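You operate a simulated robot arm through the tools that you are given. There is no shell and no other tool.

You run a simulated robot arm. Do the job below in one go: nothing can be reset, and whatever is moved stays where it is left.

Task
Clamp the orange tube on the board and sand its burr, coarse then fine.
Fine: burred end at the stop; red block first, then the white pad till no scratch shows; put both back.

The check looks at the end state, three seconds after you hand in, the way a careful person would. Anything else that was tipped, shoved, dropped, spilled or broken makes it a failure.

Robot
A 7-joint arm with a fingered hand, fixed in place. Base frame: the origin is at the foot of the arm, x ahead of it, y to its left, z up; the work surface is at about z = 860. Units: mm, degrees, N and s.
With the tool pointing down near the work surface it reaches from about 140 to 760 mm from the base axis. Its first joint turns from -69.0 to 172.0 degrees. Payload 3.4 kg.
The TCP is the grasp point between the finger pads, 39 mm short of the fingertips. In the tool frame z runs along the fingers and y along their closing line. The gripper opens to 180 mm. The gripper's body begins 111 mm behind the TCP. The gripper is a hand of 3 fingers: y runs from the thumb to the fingers, the wrist lies at [0, 0, -262] in the tool frame.
Orientation is told as [roll, pitch, yaw] about the base's x, y, z axes, in that order, counted from this pose: with the fingers straight down and closing along the base's y, the tool's x points along the base's -x, its y along +y and its z along -z.

Tools
- The arm moves only by the tool arm_command. Its argument "commands" is a list of rows, each an object of numbers (a shift or turn left out is 0): "x", "y", "z": the shift along the base's x, y, z in mm; "rx", "ry", "rz": the turn, a rotation vector about the base's x, y, z in degrees. In form: [{"x": .., "y": .., "z": .., "rx": .., "ry": .., "rz": ..}, ...]. A call has 1 to 20 rows; each row shifts and turns the commanded pose from where the row before left it. Each row takes 0.2 s and may step no farther than 50 mm and 8.6 degrees from the row before; otherwise, the whole call is refused. A pose out of reach is approached as far as the arm can. The call stops where the force on the tool passes 40 N (or 10 N more than at its start, if that is more) or the arm is blocked; 0.2 s more then pass. In this call time passes only in rows, and 0.2 s behind the last. The reply holds the time, the measured pose of the TCP, the force on the tool along the base axes, the opening and the grip force, in the units named above and with some noise, with the torque about the TCP (base axes, N m) and any sound that the robot's microphone picked up.
- Cameras (640 x 400 px; columns grow to the right, rows downward): "scene" is fixed at [400.7, -494.5, 1510.4]; the picture's right is [1.00, -0.09, 0.00], its down [-0.09, -0.96, -0.26] and it looks along [0.02, 0.25, -0.97] (base axes); focal length 311 px, centre (320, 200). "wrist" rides on the gripper at [63, -36, -128] in the tool frame; the picture's right is [0.50, 0.87, 0.00], its down [-0.75, 0.44, -0.49] and it looks along [-0.43, 0.25, 0.87] (tool axes); focal length 226 px, centre (320, 200). There is no depth. A picture from a camera that has moved, and an enlarged one, comes with that camera's place and axes in the base frame and with its lens. The place of the scene camera against the robot may be out by one fixed shift of up to 25 mm in any direction.
- camera(camera): a new picture of that camera. The clock stands still meanwhile.
- raise_lower(by): slides the trunk up (or, below 0, down) by that many mm; the arm rides with it, the base frame stays. It gives what a move gives, with no picture.
- finger_targets(finger1, finger2, thumb_bend): sets how far each is bent, from 0 (flat) to 100 (curled in); at 30 the hand is open as for a grip, at 70 the pads meet at the TCP. One left out holds its place. A second passes; each finger stops where it meets its share of the squeeze, and holds until it gets a number again. It is the only way to open and close the hand. It gives what a move gives, with no picture; readings hold the bend of each and the force on the fingers (four entries, about 0 where the hand has none), thumb and palm.
- inspect(camera, box): a new picture of the part [left, top, right, bottom] of that camera's present view, enlarged. The clock stands still meanwhile.
- sign_off(): hands the job in; it is judged then, once.

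Nothing tells you positions but the pictures and the camera data. Unless the task says otherwise, let go and move clear before handing in.

The tools are called as name(argument=value, ...) on one line, values as JSON. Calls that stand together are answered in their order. arm_command: Moves the arm, as the interface text tells. Its arguments: {"type":"object","properties":{"commands":{"type":"array"}},"required":["commands"]} The other tools are called the same way: raise_lower (by) slides the trunk up or down; finger_targets (finger1, finger2, thumb_bend) moves the fingers one by one; camera (camera) takes a picture; inspect (camera, box) takes an enlarged picture of a part of a camera's view; sign_off () hands the job in.

At the start:

```text
t: 0.0
tcp_pos: [304.6, -425.5, 1191.6]
tool_rot: [0.2, 0.1, -0.1]
force: [0.2, -0.2, 0.0]
torque: [0.01, -0.04, -0.01]
width: 179.9
gripper_force: 0.1
shape: jaw
bend: [30.0, 30.0, 30.0]
finger forces: [0.0, 0.0, 0.1, 0.0, 0.1, 0.0]
trunk travel left (down, up): [-325.0, 217.0]
```

scene: 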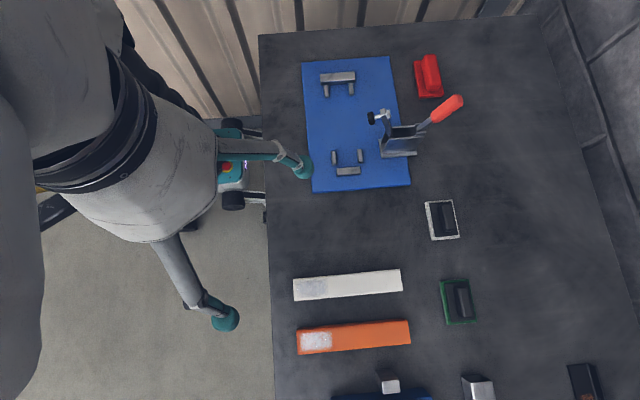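
wrist: 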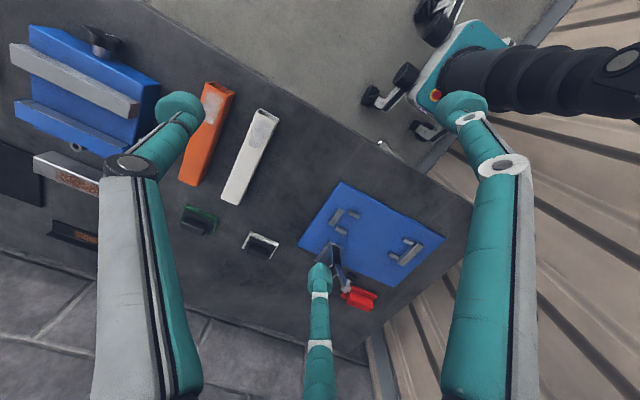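

I see a blue board with two U-shaped cradles and a toggle clamp with a red handle, a red block, white-edged and green-edged sanding pads, and a white and an orange tube. I'll look closer before moving.

inspect(camera="scene", box=[280, 40, 480, 200])

inspect(camera="scene", box=[270, 180, 510, 380])

inspect(camera="scene", box=[340, 300, 640, 400])

inspect(camera="wrist", box=[140, 60, 440, 320])

```text
2.50 times, centred on (380, 120) of scene
camera zoom: at [400.7, -494.5, 1510.4], right [1.0, -0.09, 0.0], down [-0.09, -0.96, -0.26], along [0.02, 0.25, -0.97], focal length 777 px, centre (170, 400)
```

zoom: 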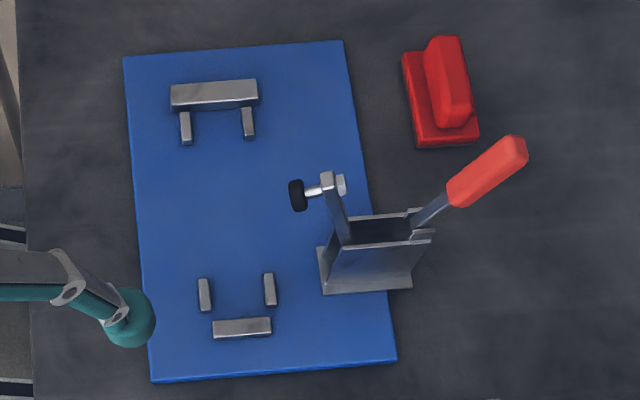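

```text
2.00 times, centred on (390, 280) of scene
camera zoom: at [400.7, -494.5, 1510.4], right [1.0, -0.09, 0.0], down [-0.09, -0.96, -0.26], along [0.02, 0.25, -0.97], focal length 622 px, centre (180, 40)
```

zoom: 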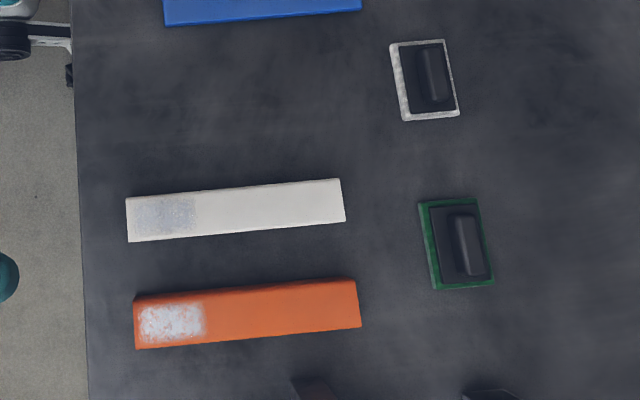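

```text
2.13 times, centred on (490, 350) of scene
camera zoom: at [400.7, -494.5, 1510.4], right [1.0, -0.09, 0.0], down [-0.09, -0.96, -0.26], along [0.02, 0.25, -0.97], focal length 663 px, centre (-43, -120)
```

zoom: 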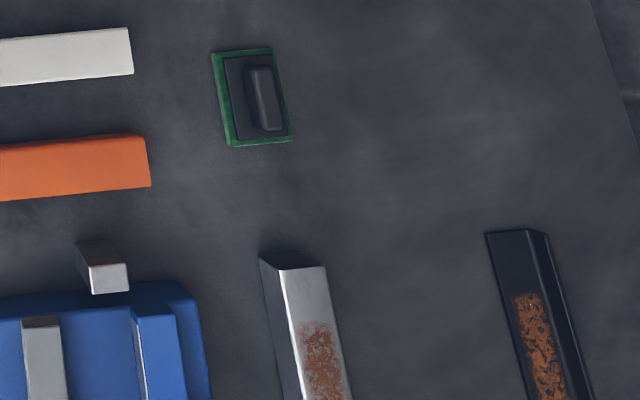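

```text
1.54 times, centred on (290, 190) of wrist
camera zoom: at [243.2, -462.9, 1319.9], right [-0.5, 0.87, 0.0], down [0.75, 0.44, 0.49], along [0.43, 0.25, -0.87], focal length 348 px, centre (366, 215)
```

zoom: 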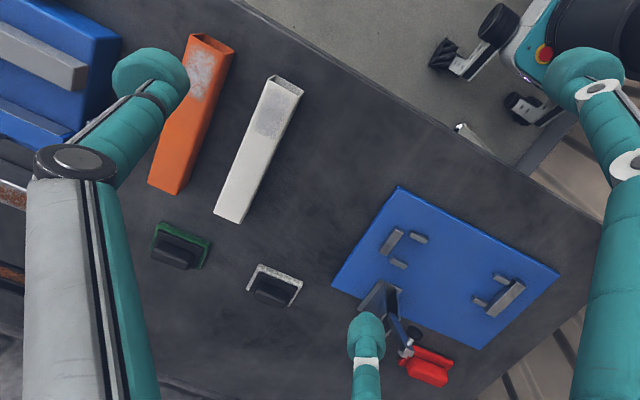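

The blue board lies around x≈510, y≈-165, and the orange tube lies along x around (460, -605) with its burred patch at the low-x end. I'll move the hand over the board, staying high, to get wrist views for triangulation.

arm_command(commands=[{"x": 30, "y": 40}, {"x": 30, "y": 40}, {"x": 30, "y": 40}, {"x": 30, "y": 40}, {"x": 20, "y": 40}])

camera(camera="wrist")

camera(camera="scene")

```text
t: 1.2
tcp_pos: [448.6, -219.0, 1194.2]
tool_rot: [-0.3, 0.2, -0.1]
force: [-0.3, 0.6, -0.1]
torque: [-0.01, 0.05, -0.01]
width: 180.2
gripper_force: 0.0
shape: jaw
bend: [30.0, 30.0, 30.0]
finger forces: [0.1, 0.0, 0.0, 0.0, 0.0, 0.1]
trunk travel left (down, up): [-325.0, 217.0]
```

```text
taken
camera wrist: at [387.2, -255.7, 1322.7], right [-0.5, 0.87, 0.0], down [0.76, 0.44, 0.49], along [0.42, 0.24, -0.87], focal length 226 px, centre (320, 200)
```

wrist: 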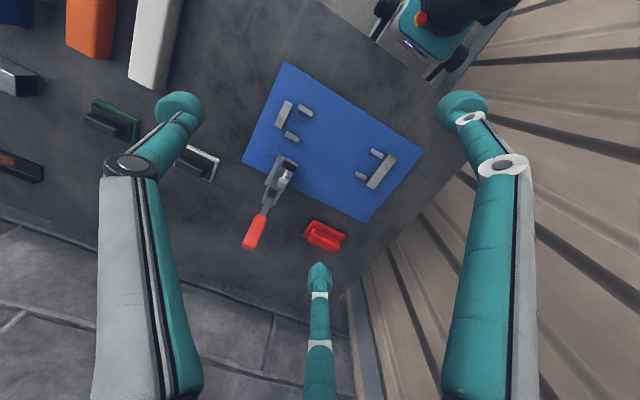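

```text
taken
```

scene: 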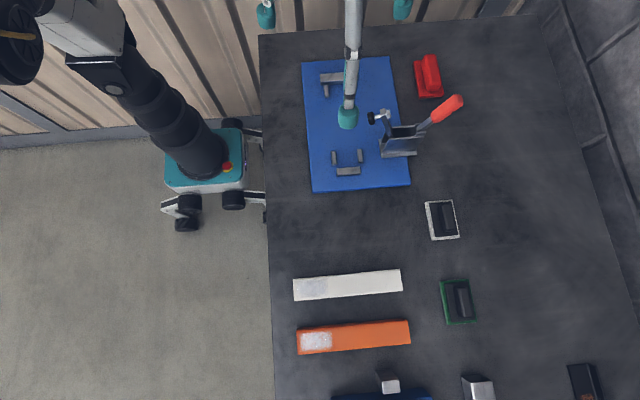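

inspect(camera="wrist", box=[230, 50, 440, 260])

inspect(camera="wrist", box=[60, 0, 260, 190])

inspect(camera="scene", box=[300, 50, 400, 130])

inspect(camera="scene", box=[310, 90, 470, 200])

```text
1.90 times, centred on (335, 155) of wrist
camera zoom: at [387.2, -255.7, 1322.7], right [-0.5, 0.87, 0.0], down [0.76, 0.44, 0.49], along [0.42, 0.24, -0.87], focal length 431 px, centre (291, 286)
```

zoom: 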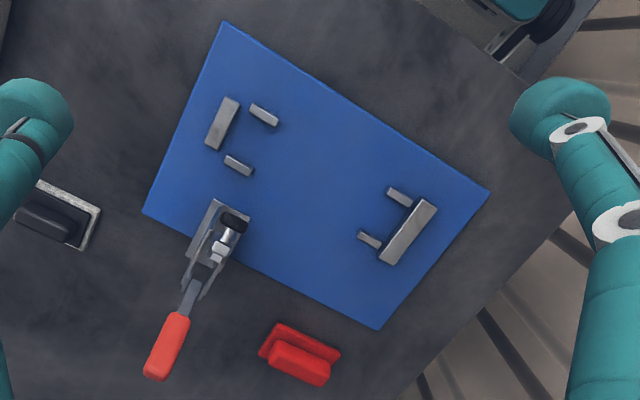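

```text
2.11 times, centred on (160, 95) of wrist
camera zoom: at [387.2, -255.7, 1322.7], right [-0.5, 0.87, 0.0], down [0.76, 0.44, 0.49], along [0.42, 0.24, -0.87], focal length 476 px, centre (657, 421)
```

zoom: 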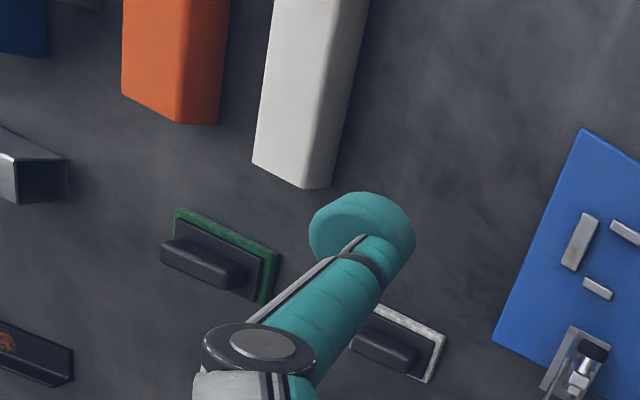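

```text
5.00 times, centred on (350, 90) of scene
camera zoom: at [400.7, -494.5, 1510.4], right [1.0, -0.09, 0.0], down [-0.09, -0.96, -0.26], along [0.02, 0.25, -0.97], focal length 1554 px, centre (170, 750)
```

zoom: 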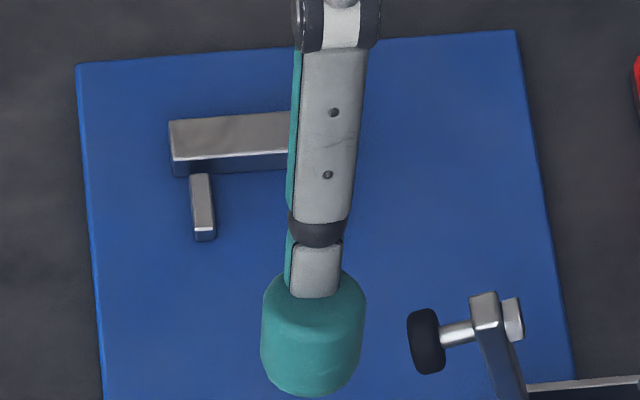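

```text
3.64 times, centred on (390, 145) of scene
camera zoom: at [400.7, -494.5, 1510.4], right [1.0, -0.09, 0.0], down [-0.09, -0.96, -0.26], along [0.02, 0.25, -0.97], focal length 1130 px, centre (66, 400)
```

zoom: 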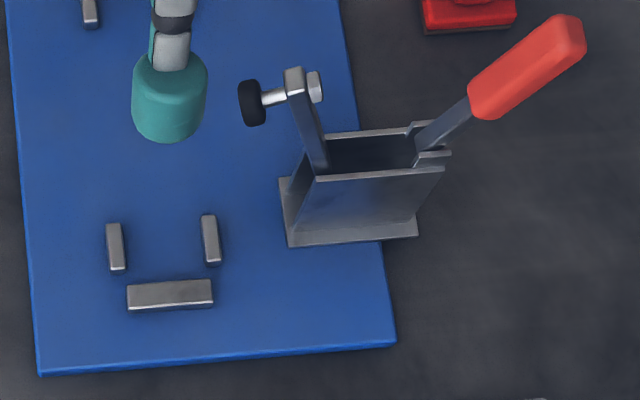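

arm_command(commands=[{"x": -10, "y": 10, "z": -30}, {"x": -10, "y": 10, "z": -30}, {"x": -10, "y": 10, "z": -30}])

camera(camera="wrist")

inspect(camera="wrist", box=[170, 20, 490, 220])

```text
t: 2.0
tcp_pos: [414.8, -191.1, 1103.4]
tool_rot: [-0.2, 0.1, 0.0]
force: [0.0, -0.3, 0.9]
torque: [0.01, 0.04, 0.0]
width: 180.0
gripper_force: 0.0
shape: jaw
bend: [30.0, 30.0, 30.0]
finger forces: [0.0, 0.0, 0.0, 0.0, 0.0, 0.0]
trunk travel left (down, up): [-325.0, 217.0]
```

```text
taken
camera wrist: at [353.7, -227.6, 1231.9], right [-0.5, 0.87, 0.0], down [0.75, 0.44, 0.49], along [0.43, 0.24, -0.87], focal length 226 px, centre (320, 200)
```

wrist: 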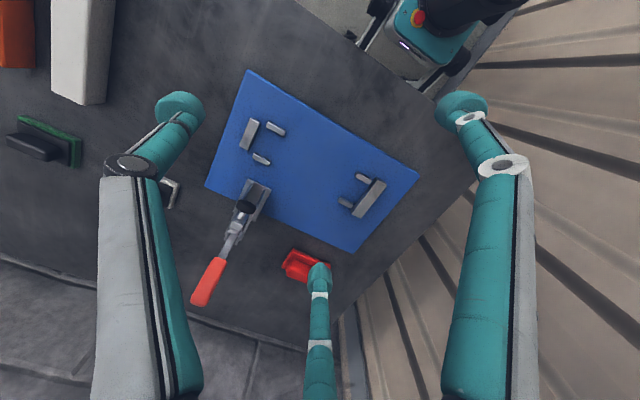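

```text
2.00 times, centred on (330, 120) of wrist
camera zoom: at [353.7, -227.6, 1231.9], right [-0.5, 0.87, 0.0], down [0.75, 0.44, 0.49], along [0.43, 0.24, -0.87], focal length 452 px, centre (300, 360)
```

zoom: 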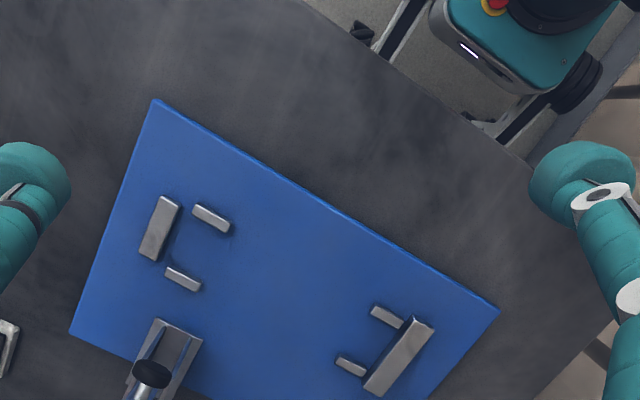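

Board, clamp, posts and stop are now clear: the tall wide bar at +y looks like the stop, with the cradle line at x≈476. Next I'll check how the fingers bend, up here in free air.

finger_targets(finger1=50, finger2=30, thumb_bend=50)

camera(camera="wrist")

finger_targets(finger1=60, finger2=60, thumb_bend=60)

camera(camera="wrist")

```text
t: 3.0
tcp_pos: [414.9, -193.0, 1104.0]
tool_rot: [-0.2, 0.0, 0.0]
force: [-0.7, 0.2, 0.4]
torque: [-0.03, -0.03, 0.0]
width: 73.3
gripper_force: 0.1
shape: fingers
bend: [50.0, 30.0, 50.0]
finger forces: [0.0, 0.0, 0.1, 0.0, 0.1, 0.0]
trunk travel left (down, up): [-325.0, 217.0]
```

```text
taken
camera wrist: at [353.1, -228.1, 1232.5], right [-0.5, 0.87, 0.0], down [0.75, 0.44, 0.49], along [0.43, 0.24, -0.87], focal length 226 px, centre (320, 200)
```

wrist: 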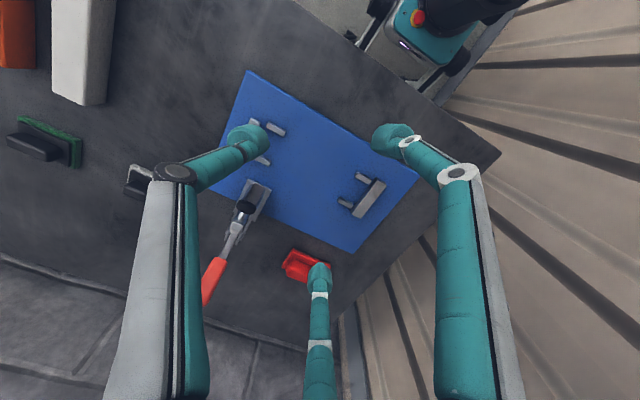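

```text
t: 4.0
tcp_pos: [414.7, -191.5, 1103.3]
tool_rot: [-0.2, 0.1, 0.0]
force: [-0.4, 0.0, 0.1]
torque: [-0.01, -0.02, 0.01]
width: 34.0
gripper_force: 0.1
shape: fingers
bend: [60.0, 60.0, 60.0]
finger forces: [0.0, 0.1, 0.0, 0.0, 0.0, 0.0]
trunk travel left (down, up): [-325.0, 217.0]
```

```text
taken
camera wrist: at [353.0, -228.1, 1232.5], right [-0.5, 0.87, 0.0], down [0.75, 0.44, 0.49], along [0.43, 0.24, -0.87], focal length 226 px, centre (320, 200)
```

wrist: 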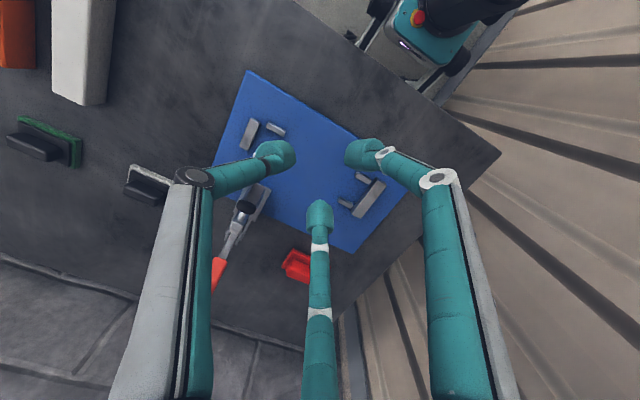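

finger_targets(finger1=30, finger2=30, thumb_bend=30)

arm_command(commands=[{"x": 0, "y": -45}, {"x": 0, "y": -45}, {"x": 0, "y": -45}, {"x": 0, "y": -45}, {"x": 0, "y": -45}, {"x": 0, "y": -45}])

camera(camera="wrist")

```text
t: 5.0
tcp_pos: [415.6, -192.3, 1104.2]
tool_rot: [-0.2, 0.1, 0.0]
force: [0.6, -0.7, 0.1]
torque: [-0.02, 0.03, 0.02]
width: 151.4
gripper_force: 0.1
shape: fingers
bend: [30.0, 30.0, 30.0]
finger forces: [0.1, 0.0, 0.0, 0.0, 0.0, 0.0]
trunk travel left (down, up): [-325.0, 217.0]
```

```text
t: 6.4
tcp_pos: [413.6, -462.4, 1103.6]
tool_rot: [0.0, -0.1, 0.1]
force: [-0.4, 0.8, -1.1]
torque: [0.0, 0.02, -0.02]
width: 151.6
gripper_force: 0.1
shape: fingers
bend: [30.0, 30.0, 30.0]
finger forces: [0.1, 0.1, 0.1, 0.1, 0.0, 0.0]
trunk travel left (down, up): [-325.0, 217.0]
```

```text
taken
camera wrist: at [351.6, -498.1, 1232.3], right [-0.5, 0.87, 0.0], down [0.75, 0.44, 0.49], along [0.43, 0.24, -0.87], focal length 226 px, centre (320, 200)
```

wrist: 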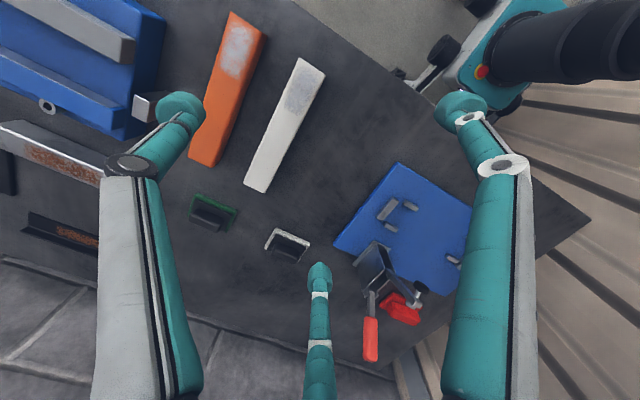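

inspect(camera="wrist", box=[170, 0, 350, 200])

inspect(camera="wrist", box=[320, 150, 480, 370])

inspect(camera="wrist", box=[170, 170, 330, 270])

inspect(camera="wrist", box=[0, 0, 240, 150])

```text
2.00 times, centred on (260, 100) of wrist
camera zoom: at [351.6, -498.1, 1232.3], right [-0.5, 0.87, 0.0], down [0.75, 0.44, 0.49], along [0.43, 0.24, -0.87], focal length 452 px, centre (440, 400)
```

zoom: 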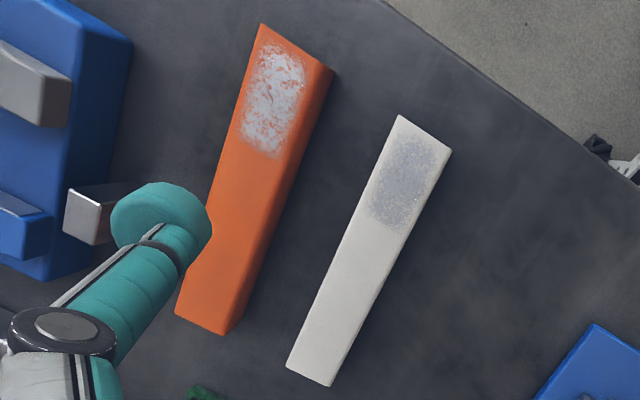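

```text
1.82 times, centred on (400, 260) of wrist
camera zoom: at [351.6, -498.1, 1232.3], right [-0.5, 0.87, 0.0], down [0.75, 0.44, 0.49], along [0.43, 0.24, -0.87], focal length 411 px, centre (174, 91)
```

zoom: 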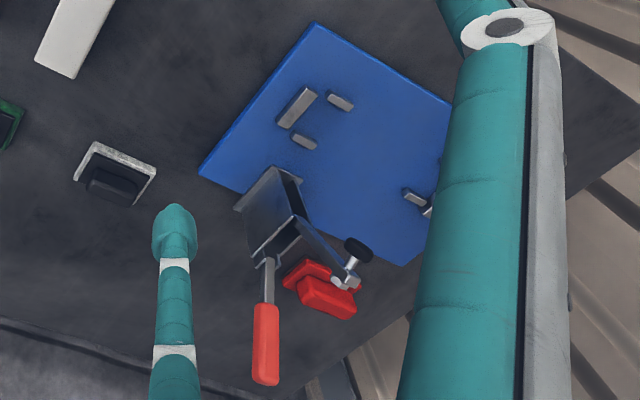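

```text
4.00 times, centred on (250, 220) of wrist
camera zoom: at [351.6, -498.1, 1232.3], right [-0.5, 0.87, 0.0], down [0.75, 0.44, 0.49], along [0.43, 0.24, -0.87], focal length 904 px, centre (600, 120)
```

zoom: 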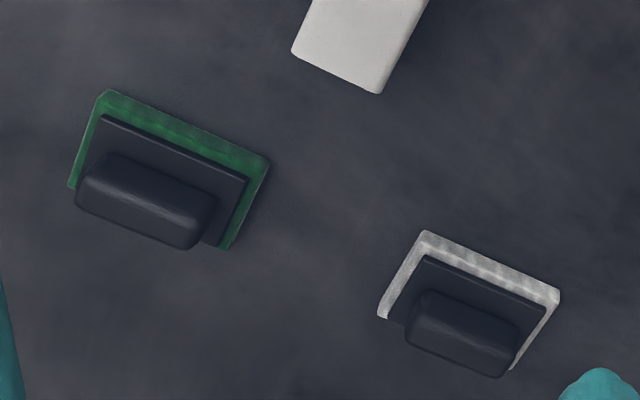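

```text
2.67 times, centred on (120, 75) of wrist
camera zoom: at [351.6, -498.1, 1232.3], right [-0.5, 0.87, 0.0], down [0.75, 0.44, 0.49], along [0.43, 0.24, -0.87], focal length 603 px, centre (853, 533)
```

zoom: 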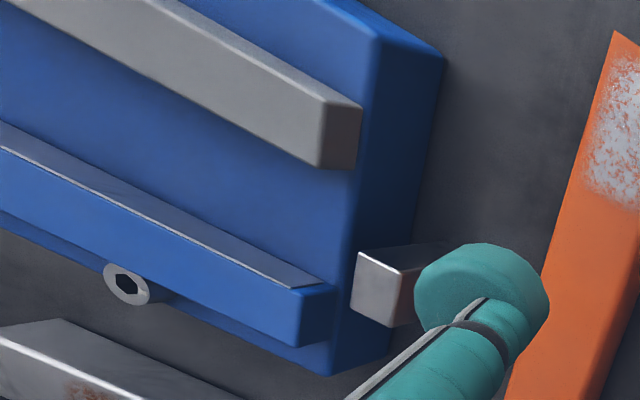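

The clamp stands open (arm up, handle near vertical) in the plane y≈-236, and the orange tube spans roughly x 350–548 at y≈-597. I'd like the thumb on the clamp side when placing, so I'll test turning the hand towards yaw 180 here in free air.

arm_command(commands=[{"rz": 8}, {"rz": 8}, {"rz": 8}, {"rz": 8}, {"rz": 8}, {"rz": 8}, {"rz": 8}, {"rz": 8}, {"rz": 8}, {"rz": 8}, {"rz": 8}])

camera(camera="wrist")

```text
t: 8.8
tcp_pos: [414.1, -460.4, 1104.2]
tool_rot: [-0.2, -0.1, 88.2]
force: [-0.8, -0.1, -0.5]
torque: [-0.01, 0.01, 0.0]
width: 151.5
gripper_force: 0.1
shape: fingers
bend: [30.0, 30.0, 30.0]
finger forces: [0.0, 0.1, 0.0, 0.1, 0.0, 0.1]
trunk travel left (down, up): [-325.0, 217.0]
```

```text
taken
camera wrist: at [449.0, -525.0, 1232.0], right [-0.88, -0.47, 0.0], down [-0.41, 0.77, 0.49], along [-0.23, 0.44, -0.87], focal length 226 px, centre (320, 200)
```

wrist: 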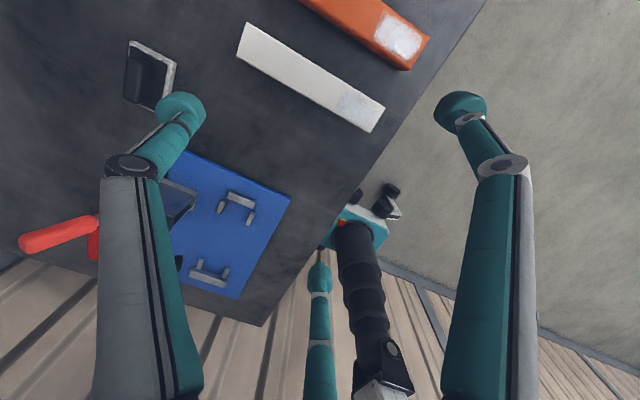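

inspect(camera="wrist", box=[160, 140, 310, 330])

arm_command(commands=[{"rz": 8.4}, {"rz": 8.4}, {"rz": 8.4}, {"rz": 8.4}, {"rz": 8.4}, {"rz": 8.4}, {"rz": 8.4}, {"rz": 8.4}, {"rz": 8.4}, {"rz": 8.4}, {"rz": 8}])

camera(camera="wrist")

```text
2.11 times, centred on (235, 235) of wrist
camera zoom: at [449.0, -525.0, 1232.0], right [-0.88, -0.47, 0.0], down [-0.41, 0.77, 0.49], along [-0.23, 0.44, -0.87], focal length 476 px, centre (499, 126)
```

zoom: 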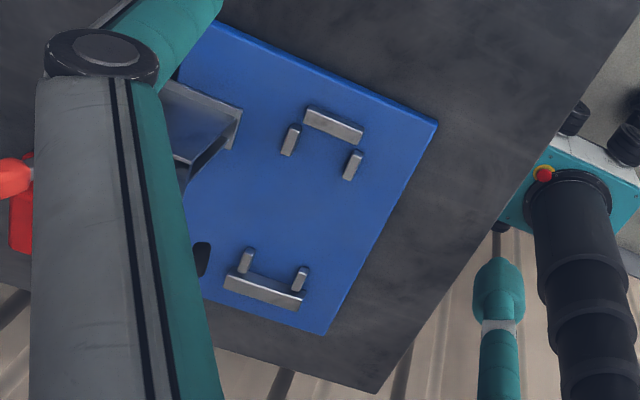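

```text
t: 11.2
tcp_pos: [414.9, -460.0, 1104.3]
tool_rot: [-0.3, 0.0, -179.7]
force: [0.4, -0.1, -0.3]
torque: [-0.02, -0.02, -0.02]
width: 151.4
gripper_force: 0.1
shape: fingers
bend: [30.0, 30.0, 30.0]
finger forces: [0.1, 0.0, 0.0, 0.1, 0.0, 0.0]
trunk travel left (down, up): [-325.0, 217.0]
```

```text
taken
camera wrist: at [477.9, -425.7, 1232.4], right [0.5, -0.86, -0.01], down [-0.75, -0.44, 0.49], along [-0.43, -0.24, -0.87], focal length 226 px, centre (320, 200)
```

wrist: 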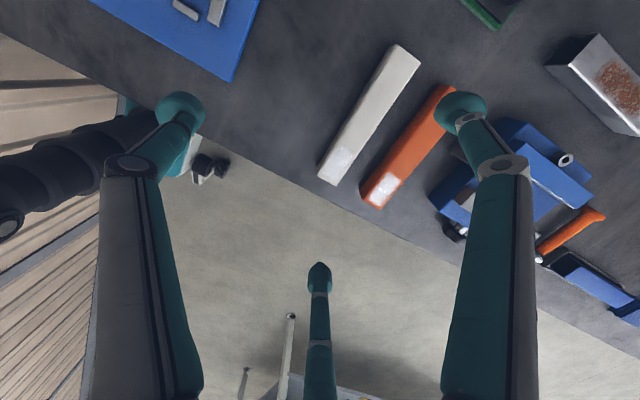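

inspect(camera="wrist", box=[300, 20, 640, 280])

inspect(camera="wrist", box=[310, 30, 470, 220])

```text
1.54 times, centred on (470, 150) of wrist
camera zoom: at [477.9, -425.7, 1232.4], right [0.5, -0.86, -0.01], down [-0.75, -0.44, 0.49], along [-0.43, -0.24, -0.87], focal length 348 px, centre (89, 277)
```

zoom: 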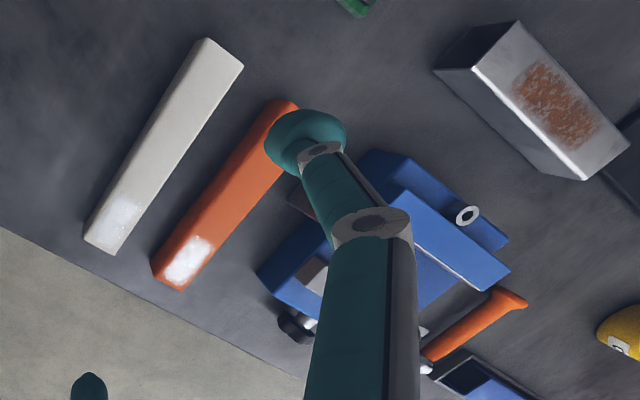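

```text
2.11 times, centred on (390, 125) of wrist
camera zoom: at [477.9, -425.7, 1232.4], right [0.5, -0.86, -0.01], down [-0.75, -0.44, 0.49], along [-0.43, -0.24, -0.87], focal length 476 px, centre (173, 358)
```

zoom: 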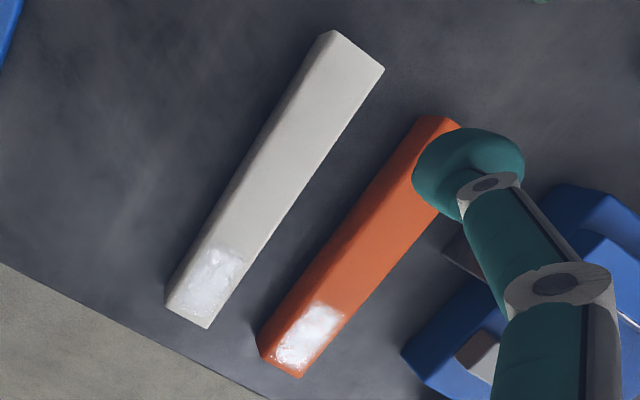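

Yaw 180 works, and there's a vise-like blue jig and a metal post close to the orange tube on its -y side. I'll measure post and stop heights, and the tube, with strong zooms.

inspect(camera="scene", box=[312, 65, 372, 103])

inspect(camera="scene", box=[318, 145, 378, 183])

inspect(camera="scene", box=[285, 315, 425, 400])

inspect(camera="scene", box=[360, 85, 470, 165])

```text
10.53 times, centred on (342, 84) of scene
camera zoom: at [400.7, -494.5, 1510.4], right [1.0, -0.09, 0.0], down [-0.09, -0.96, -0.26], along [0.02, 0.25, -0.97], focal length 3272 px, centre (88, 1421)
```

zoom: 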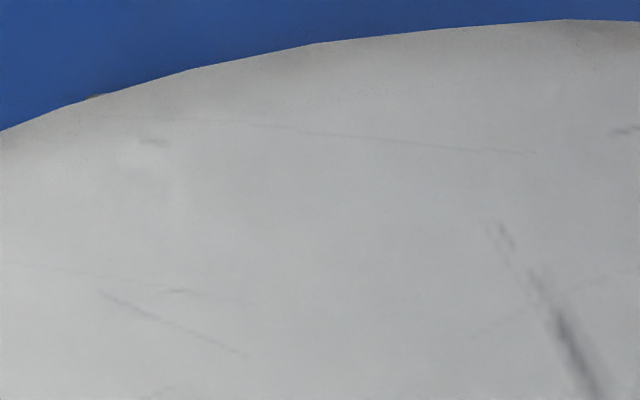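

```text
10.53 times, centred on (348, 164) of scene
camera zoom: at [400.7, -494.5, 1510.4], right [1.0, -0.09, 0.0], down [-0.09, -0.96, -0.26], along [0.02, 0.25, -0.97], focal length 3272 px, centre (25, 579)
```

zoom: 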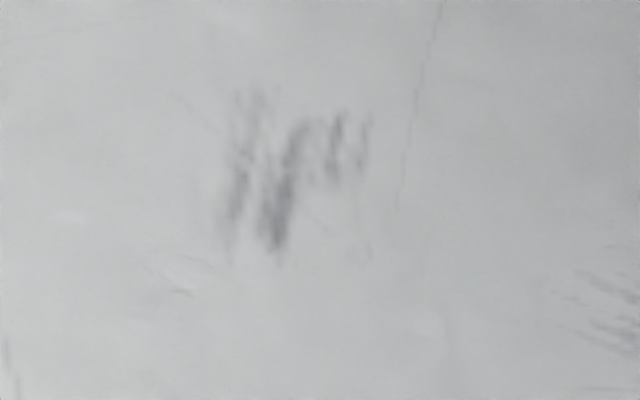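

```text
4.57 times, centred on (355, 358) of scene
camera zoom: at [400.7, -494.5, 1510.4], right [1.0, -0.09, 0.0], down [-0.09, -0.96, -0.26], along [0.02, 0.25, -0.97], focal length 1421 px, centre (160, -520)
```

zoom: 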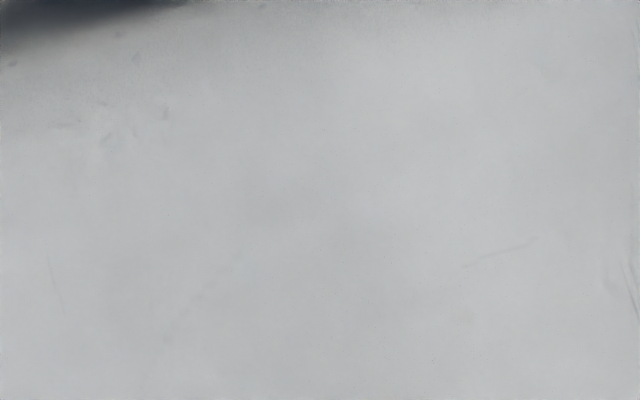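

```text
5.00 times, centred on (415, 125) of scene
camera zoom: at [400.7, -494.5, 1510.4], right [1.0, -0.09, 0.0], down [-0.09, -0.96, -0.26], along [0.02, 0.25, -0.97], focal length 1554 px, centre (-155, 575)
```

zoom: 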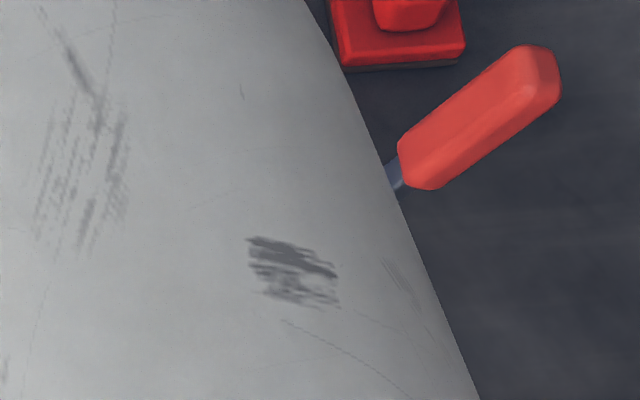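

finger_targets(finger1=45, finger2=45, thumb_bend=57)

arm_command(commands=[{"x": 3, "y": -35}, {"x": 3, "y": -35}, {"x": 3, "y": -35}, {"x": 3, "y": -34}])

camera(camera="wrist")

camera(camera="scene")

```text
t: 12.2
tcp_pos: [414.9, -460.1, 1104.1]
tool_rot: [-0.4, 0.0, -180.0]
force: [0.9, -0.9, 0.3]
torque: [0.03, 0.02, -0.01]
width: 72.3
gripper_force: 0.1
shape: fingers
bend: [45.0, 45.0, 56.0]
finger forces: [0.0, 0.0, 0.0, 0.0, 0.1, 0.0]
trunk travel left (down, up): [-325.0, 217.0]
```

```text
t: 13.2
tcp_pos: [428.4, -603.3, 1103.5]
tool_rot: [-0.3, -0.1, -179.8]
force: [-1.4, 0.3, 0.0]
torque: [-0.01, 0.01, 0.0]
width: 72.4
gripper_force: 0.1
shape: fingers
bend: [45.0, 45.0, 56.0]
finger forces: [0.1, 0.0, 0.1, 0.0, 0.0, 0.0]
trunk travel left (down, up): [-325.0, 217.0]
```

```text
taken
camera wrist: at [491.7, -568.3, 1231.8], right [0.5, -0.87, -0.01], down [-0.75, -0.44, 0.49], along [-0.43, -0.24, -0.87], focal length 226 px, centre (320, 200)
```

wrist: 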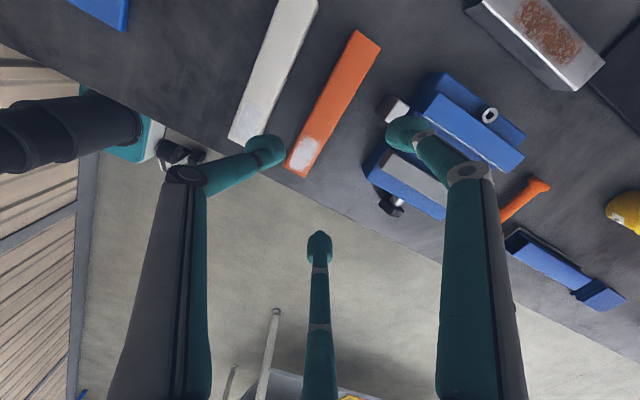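

```text
taken
```

scene: 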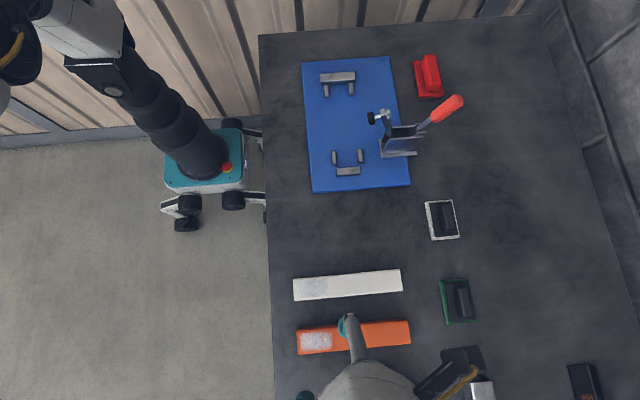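

inspect(camera="wrist", box=[230, 20, 450, 200])

inspect(camera="scene", box=[312, 65, 372, 103])

inspect(camera="scene", box=[318, 145, 378, 183])

inspect(camera="scene", box=[360, 85, 470, 165])

inspect(camera="scene", box=[285, 315, 425, 400])

```text
2.22 times, centred on (340, 110) of wrist
camera zoom: at [491.7, -568.3, 1231.8], right [0.5, -0.87, -0.01], down [-0.75, -0.44, 0.49], along [-0.43, -0.24, -0.87], focal length 502 px, centre (276, 400)
```

zoom: 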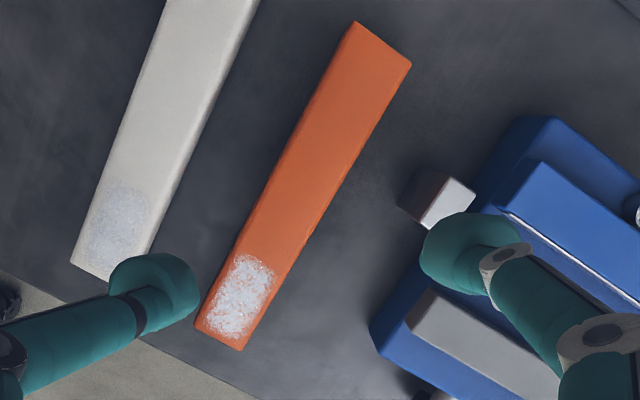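

```text
10.53 times, centred on (342, 84) of scene
camera zoom: at [400.7, -494.5, 1510.4], right [1.0, -0.09, 0.0], down [-0.09, -0.96, -0.26], along [0.02, 0.25, -0.97], focal length 3272 px, centre (88, 1421)
```

zoom: 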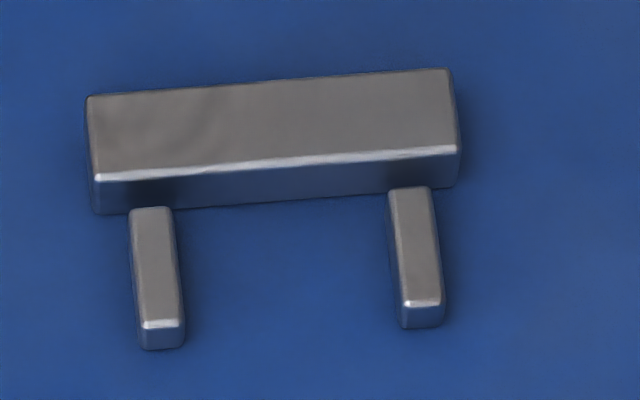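

```text
10.53 times, centred on (348, 164) of scene
camera zoom: at [400.7, -494.5, 1510.4], right [1.0, -0.09, 0.0], down [-0.09, -0.96, -0.26], along [0.02, 0.25, -0.97], focal length 3272 px, centre (25, 579)
```

zoom: 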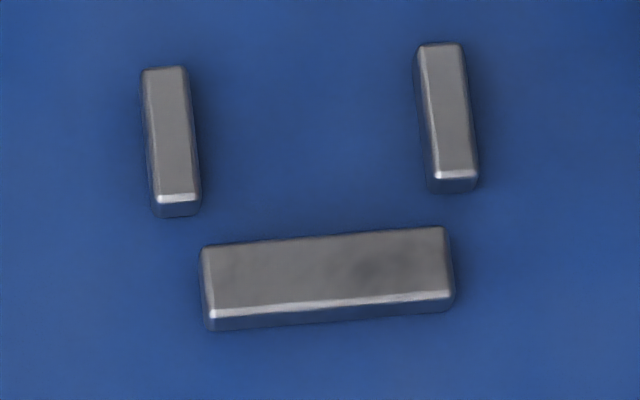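

```text
5.00 times, centred on (415, 125) of scene
camera zoom: at [400.7, -494.5, 1510.4], right [1.0, -0.09, 0.0], down [-0.09, -0.96, -0.26], along [0.02, 0.25, -0.97], focal length 1554 px, centre (-155, 575)
```

zoom: 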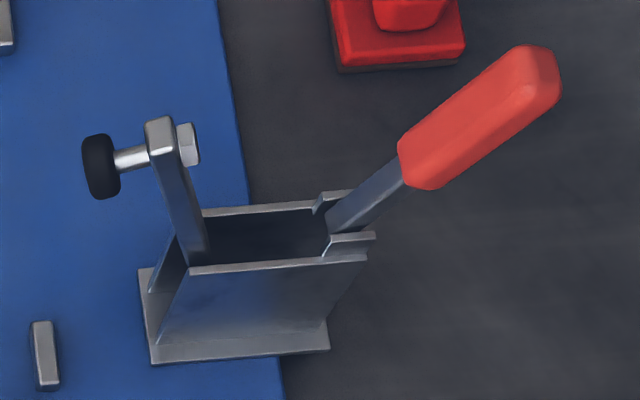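

```text
4.57 times, centred on (355, 358) of scene
camera zoom: at [400.7, -494.5, 1510.4], right [1.0, -0.09, 0.0], down [-0.09, -0.96, -0.26], along [0.02, 0.25, -0.97], focal length 1421 px, centre (160, -520)
```

zoom: 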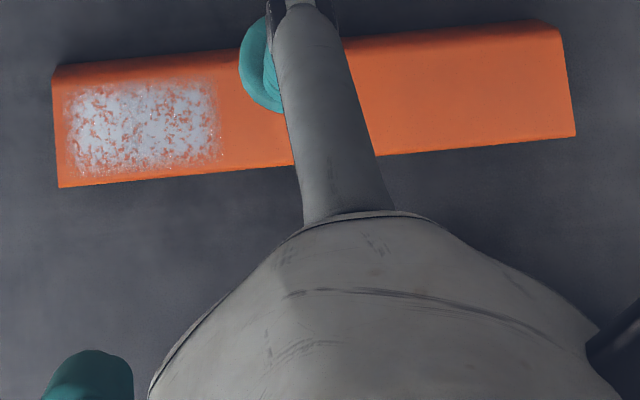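

The tube measures about 40×40×200 and the posts leave a 47 mm gap, rising only about 11 mm above the board. I'll descend partway over the tube with the thumb in the gap between the tubes, then look.

arm_command(commands=[{"x": -3, "y": -0.5, "z": -30}, {"x": -3, "z": -30}, {"z": -30}, {"z": -30}, {"z": -20}])

camera(camera="wrist")

inspect(camera="scene", box=[270, 250, 470, 400])

```text
t: 14.4
tcp_pos: [421.3, -601.0, 964.8]
tool_rot: [-0.3, -0.1, -180.0]
force: [-0.2, -0.6, -0.5]
torque: [-0.01, 0.0, -0.01]
width: 72.6
gripper_force: 0.2
shape: fingers
bend: [45.0, 45.0, 56.0]
finger forces: [0.0, 0.1, 0.0, 0.1, 0.0, 0.0]
trunk travel left (down, up): [-325.0, 217.0]
```

```text
taken
camera wrist: at [485.2, -566.4, 1093.3], right [0.5, -0.87, -0.01], down [-0.75, -0.44, 0.49], along [-0.43, -0.24, -0.87], focal length 226 px, centre (320, 200)
```

wrist: 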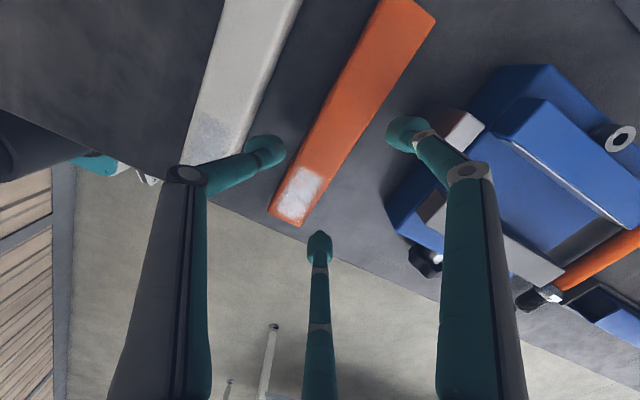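

```text
2.67 times, centred on (370, 325) of scene
camera zoom: at [400.7, -494.5, 1510.4], right [1.0, -0.09, 0.0], down [-0.09, -0.96, -0.26], along [0.02, 0.25, -0.97], focal length 829 px, centre (187, -133)
```

zoom: 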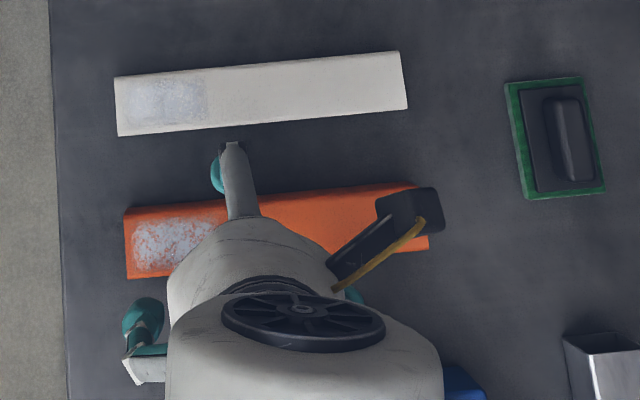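

inspect(camera="wrist", box=[240, 80, 440, 240])

```text
2.50 times, centred on (340, 160) of wrist
camera zoom: at [485.2, -566.4, 1093.3], right [0.5, -0.87, -0.01], down [-0.75, -0.44, 0.49], along [-0.43, -0.24, -0.87], focal length 565 px, centre (270, 300)
```

zoom: 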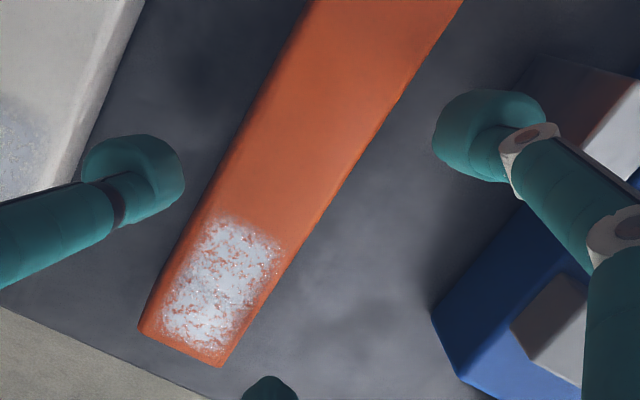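

arm_command(commands=[{"y": -3, "z": -12}, {"z": -12}, {"z": -12}, {"z": -9}])

camera(camera="wrist")

inspect(camera="wrist", box=[240, 80, 440, 240])

```text
t: 15.4
tcp_pos: [421.0, -604.8, 917.3]
tool_rot: [-0.3, -0.1, -180.1]
force: [0.0, 0.5, 0.0]
torque: [0.04, 0.02, -0.02]
width: 72.4
gripper_force: 0.1
shape: fingers
bend: [45.0, 45.0, 56.0]
finger forces: [0.1, 0.0, 0.1, 0.0, 0.1, 0.1]
trunk travel left (down, up): [-325.0, 217.0]
```

```text
taken
camera wrist: at [485.3, -569.2, 1046.1], right [0.5, -0.87, -0.01], down [-0.75, -0.44, 0.49], along [-0.43, -0.24, -0.87], focal length 226 px, centre (320, 200)
```

wrist: 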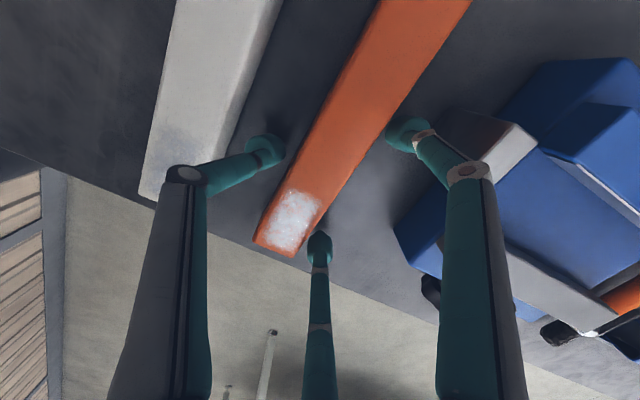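

```text
2.50 times, centred on (340, 160) of wrist
camera zoom: at [485.3, -569.2, 1046.1], right [0.5, -0.87, -0.01], down [-0.75, -0.44, 0.49], along [-0.43, -0.24, -0.87], focal length 565 px, centre (270, 300)
```

zoom: 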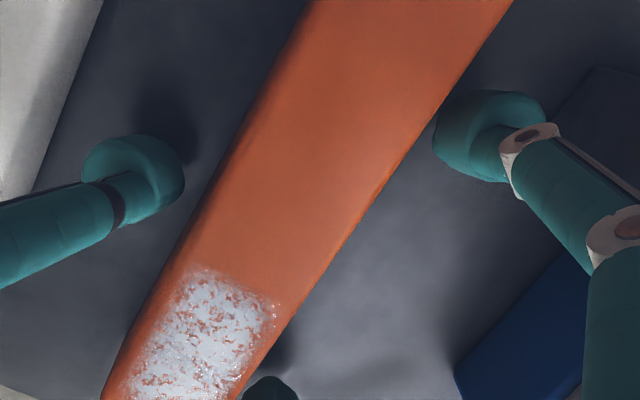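

The fingers straddle the tube with clearance and the thumb is between the tubes. I'll close in stages.

finger_targets(finger1=49, finger2=49, thumb_bend=59)

inspect(camera="wrist", box=[240, 80, 440, 280])

```text
t: 16.4
tcp_pos: [421.9, -603.9, 917.4]
tool_rot: [-0.3, -0.1, -179.9]
force: [-0.3, 0.3, 0.1]
torque: [-0.03, -0.02, 0.03]
width: 58.8
gripper_force: 0.2
shape: fingers
bend: [49.0, 49.0, 59.0]
finger forces: [0.0, 0.0, 0.1, 0.0, 0.1, 0.0]
trunk travel left (down, up): [-325.0, 217.0]
```

```text
2.00 times, centred on (340, 180) of wrist
camera zoom: at [485.3, -569.0, 1046.5], right [0.5, -0.87, -0.01], down [-0.75, -0.44, 0.49], along [-0.43, -0.24, -0.87], focal length 452 px, centre (280, 240)
```

zoom: 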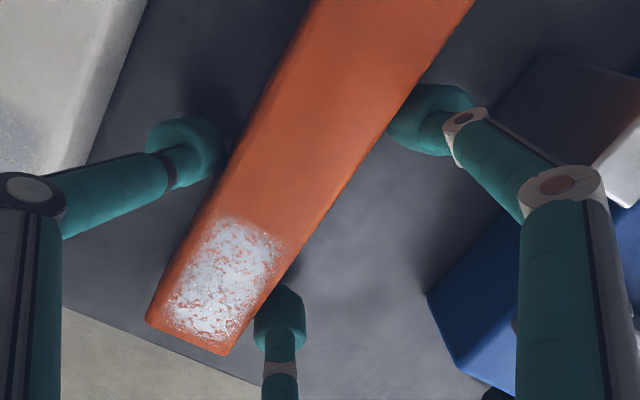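

finger_targets(finger1=56, finger2=56, thumb_bend=64)

inspect(camera="wrist", box=[240, 80, 440, 280])

```text
t: 17.4
tcp_pos: [422.2, -604.6, 918.3]
tool_rot: [-0.3, -0.1, -180.1]
force: [-0.6, -0.6, 0.0]
torque: [-0.03, 0.01, 0.02]
width: 45.8
gripper_force: 3.4
shape: fingers
bend: [54.0, 53.0, 61.0]
finger forces: [1.8, 2.2, 0.0, 0.1, 4.3, 0.0]
trunk travel left (down, up): [-325.0, 217.0]
```

```text
2.00 times, centred on (340, 180) of wrist
camera zoom: at [485.3, -569.0, 1046.4], right [0.5, -0.87, -0.01], down [-0.75, -0.44, 0.49], along [-0.43, -0.24, -0.87], focal length 452 px, centre (280, 240)
```

zoom: 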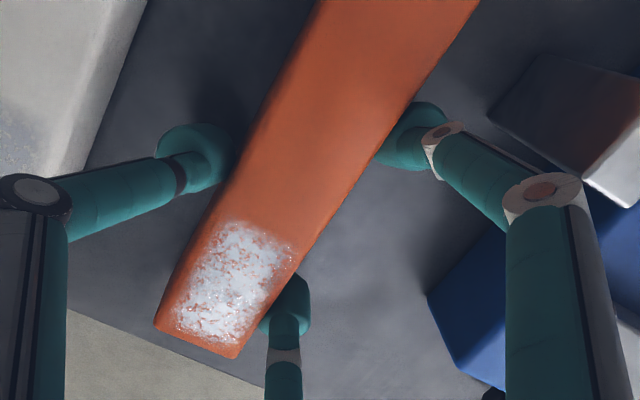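

finger_targets(finger1=75, finger2=75, thumb_bend=80)

inspect(camera="wrist", box=[240, 80, 440, 280])

```text
t: 18.4
tcp_pos: [422.5, -604.2, 918.2]
tool_rot: [-0.3, -0.1, -180.0]
force: [-0.2, -0.5, -0.1]
torque: [-0.05, 0.03, 0.04]
width: 38.9
gripper_force: 17.6
shape: fingers
bend: [57.0, 57.0, 64.0]
finger forces: [8.6, 9.0, 0.0, 0.1, 17.3, 0.0]
trunk travel left (down, up): [-325.0, 217.0]
```

```text
2.00 times, centred on (340, 180) of wrist
camera zoom: at [485.4, -569.2, 1046.2], right [0.5, -0.87, -0.01], down [-0.75, -0.44, 0.49], along [-0.43, -0.24, -0.87], focal length 452 px, centre (280, 240)
```

zoom: 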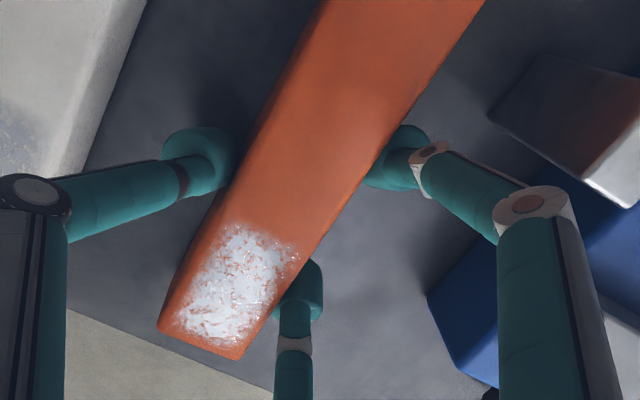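

Grip holds at about 17 N. I'll lift a little and check the tube comes along level.

arm_command(commands=[{"z": 5}, {"z": 10}, {"z": 15}])

camera(camera="wrist")

inspect(camera="scene", box=[270, 250, 470, 400])

```text
t: 19.2
tcp_pos: [421.8, -602.8, 949.0]
tool_rot: [-0.3, 0.0, -180.0]
force: [0.1, 0.0, -4.5]
torque: [-0.02, 0.14, -0.01]
width: 38.1
gripper_force: 17.5
shape: fingers
bend: [58.0, 57.0, 64.0]
finger forces: [8.9, 8.7, 0.1, 0.0, 17.4, 0.1]
trunk travel left (down, up): [-325.0, 217.0]
```

```text
taken
camera wrist: at [484.9, -567.7, 1076.9], right [0.5, -0.87, -0.01], down [-0.75, -0.44, 0.49], along [-0.43, -0.24, -0.87], focal length 226 px, centre (320, 200)
```

wrist: 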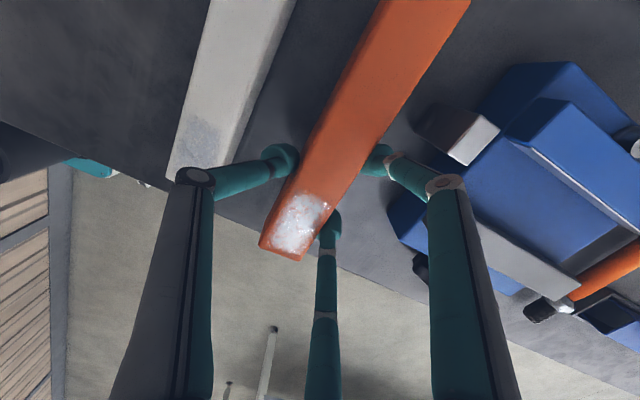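

```text
2.67 times, centred on (370, 325) of scene
camera zoom: at [400.7, -494.5, 1510.4], right [1.0, -0.09, 0.0], down [-0.09, -0.96, -0.26], along [0.02, 0.25, -0.97], focal length 829 px, centre (187, -133)
```

zoom: 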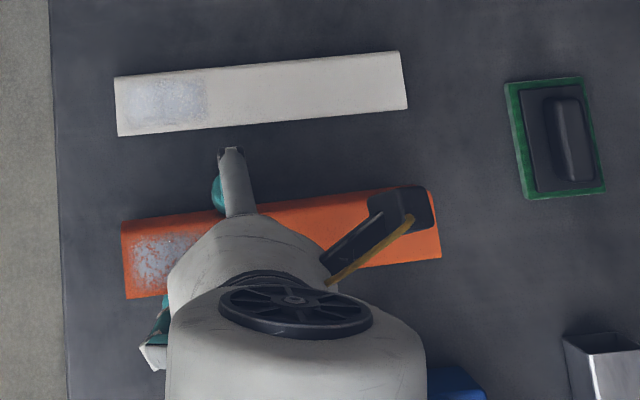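

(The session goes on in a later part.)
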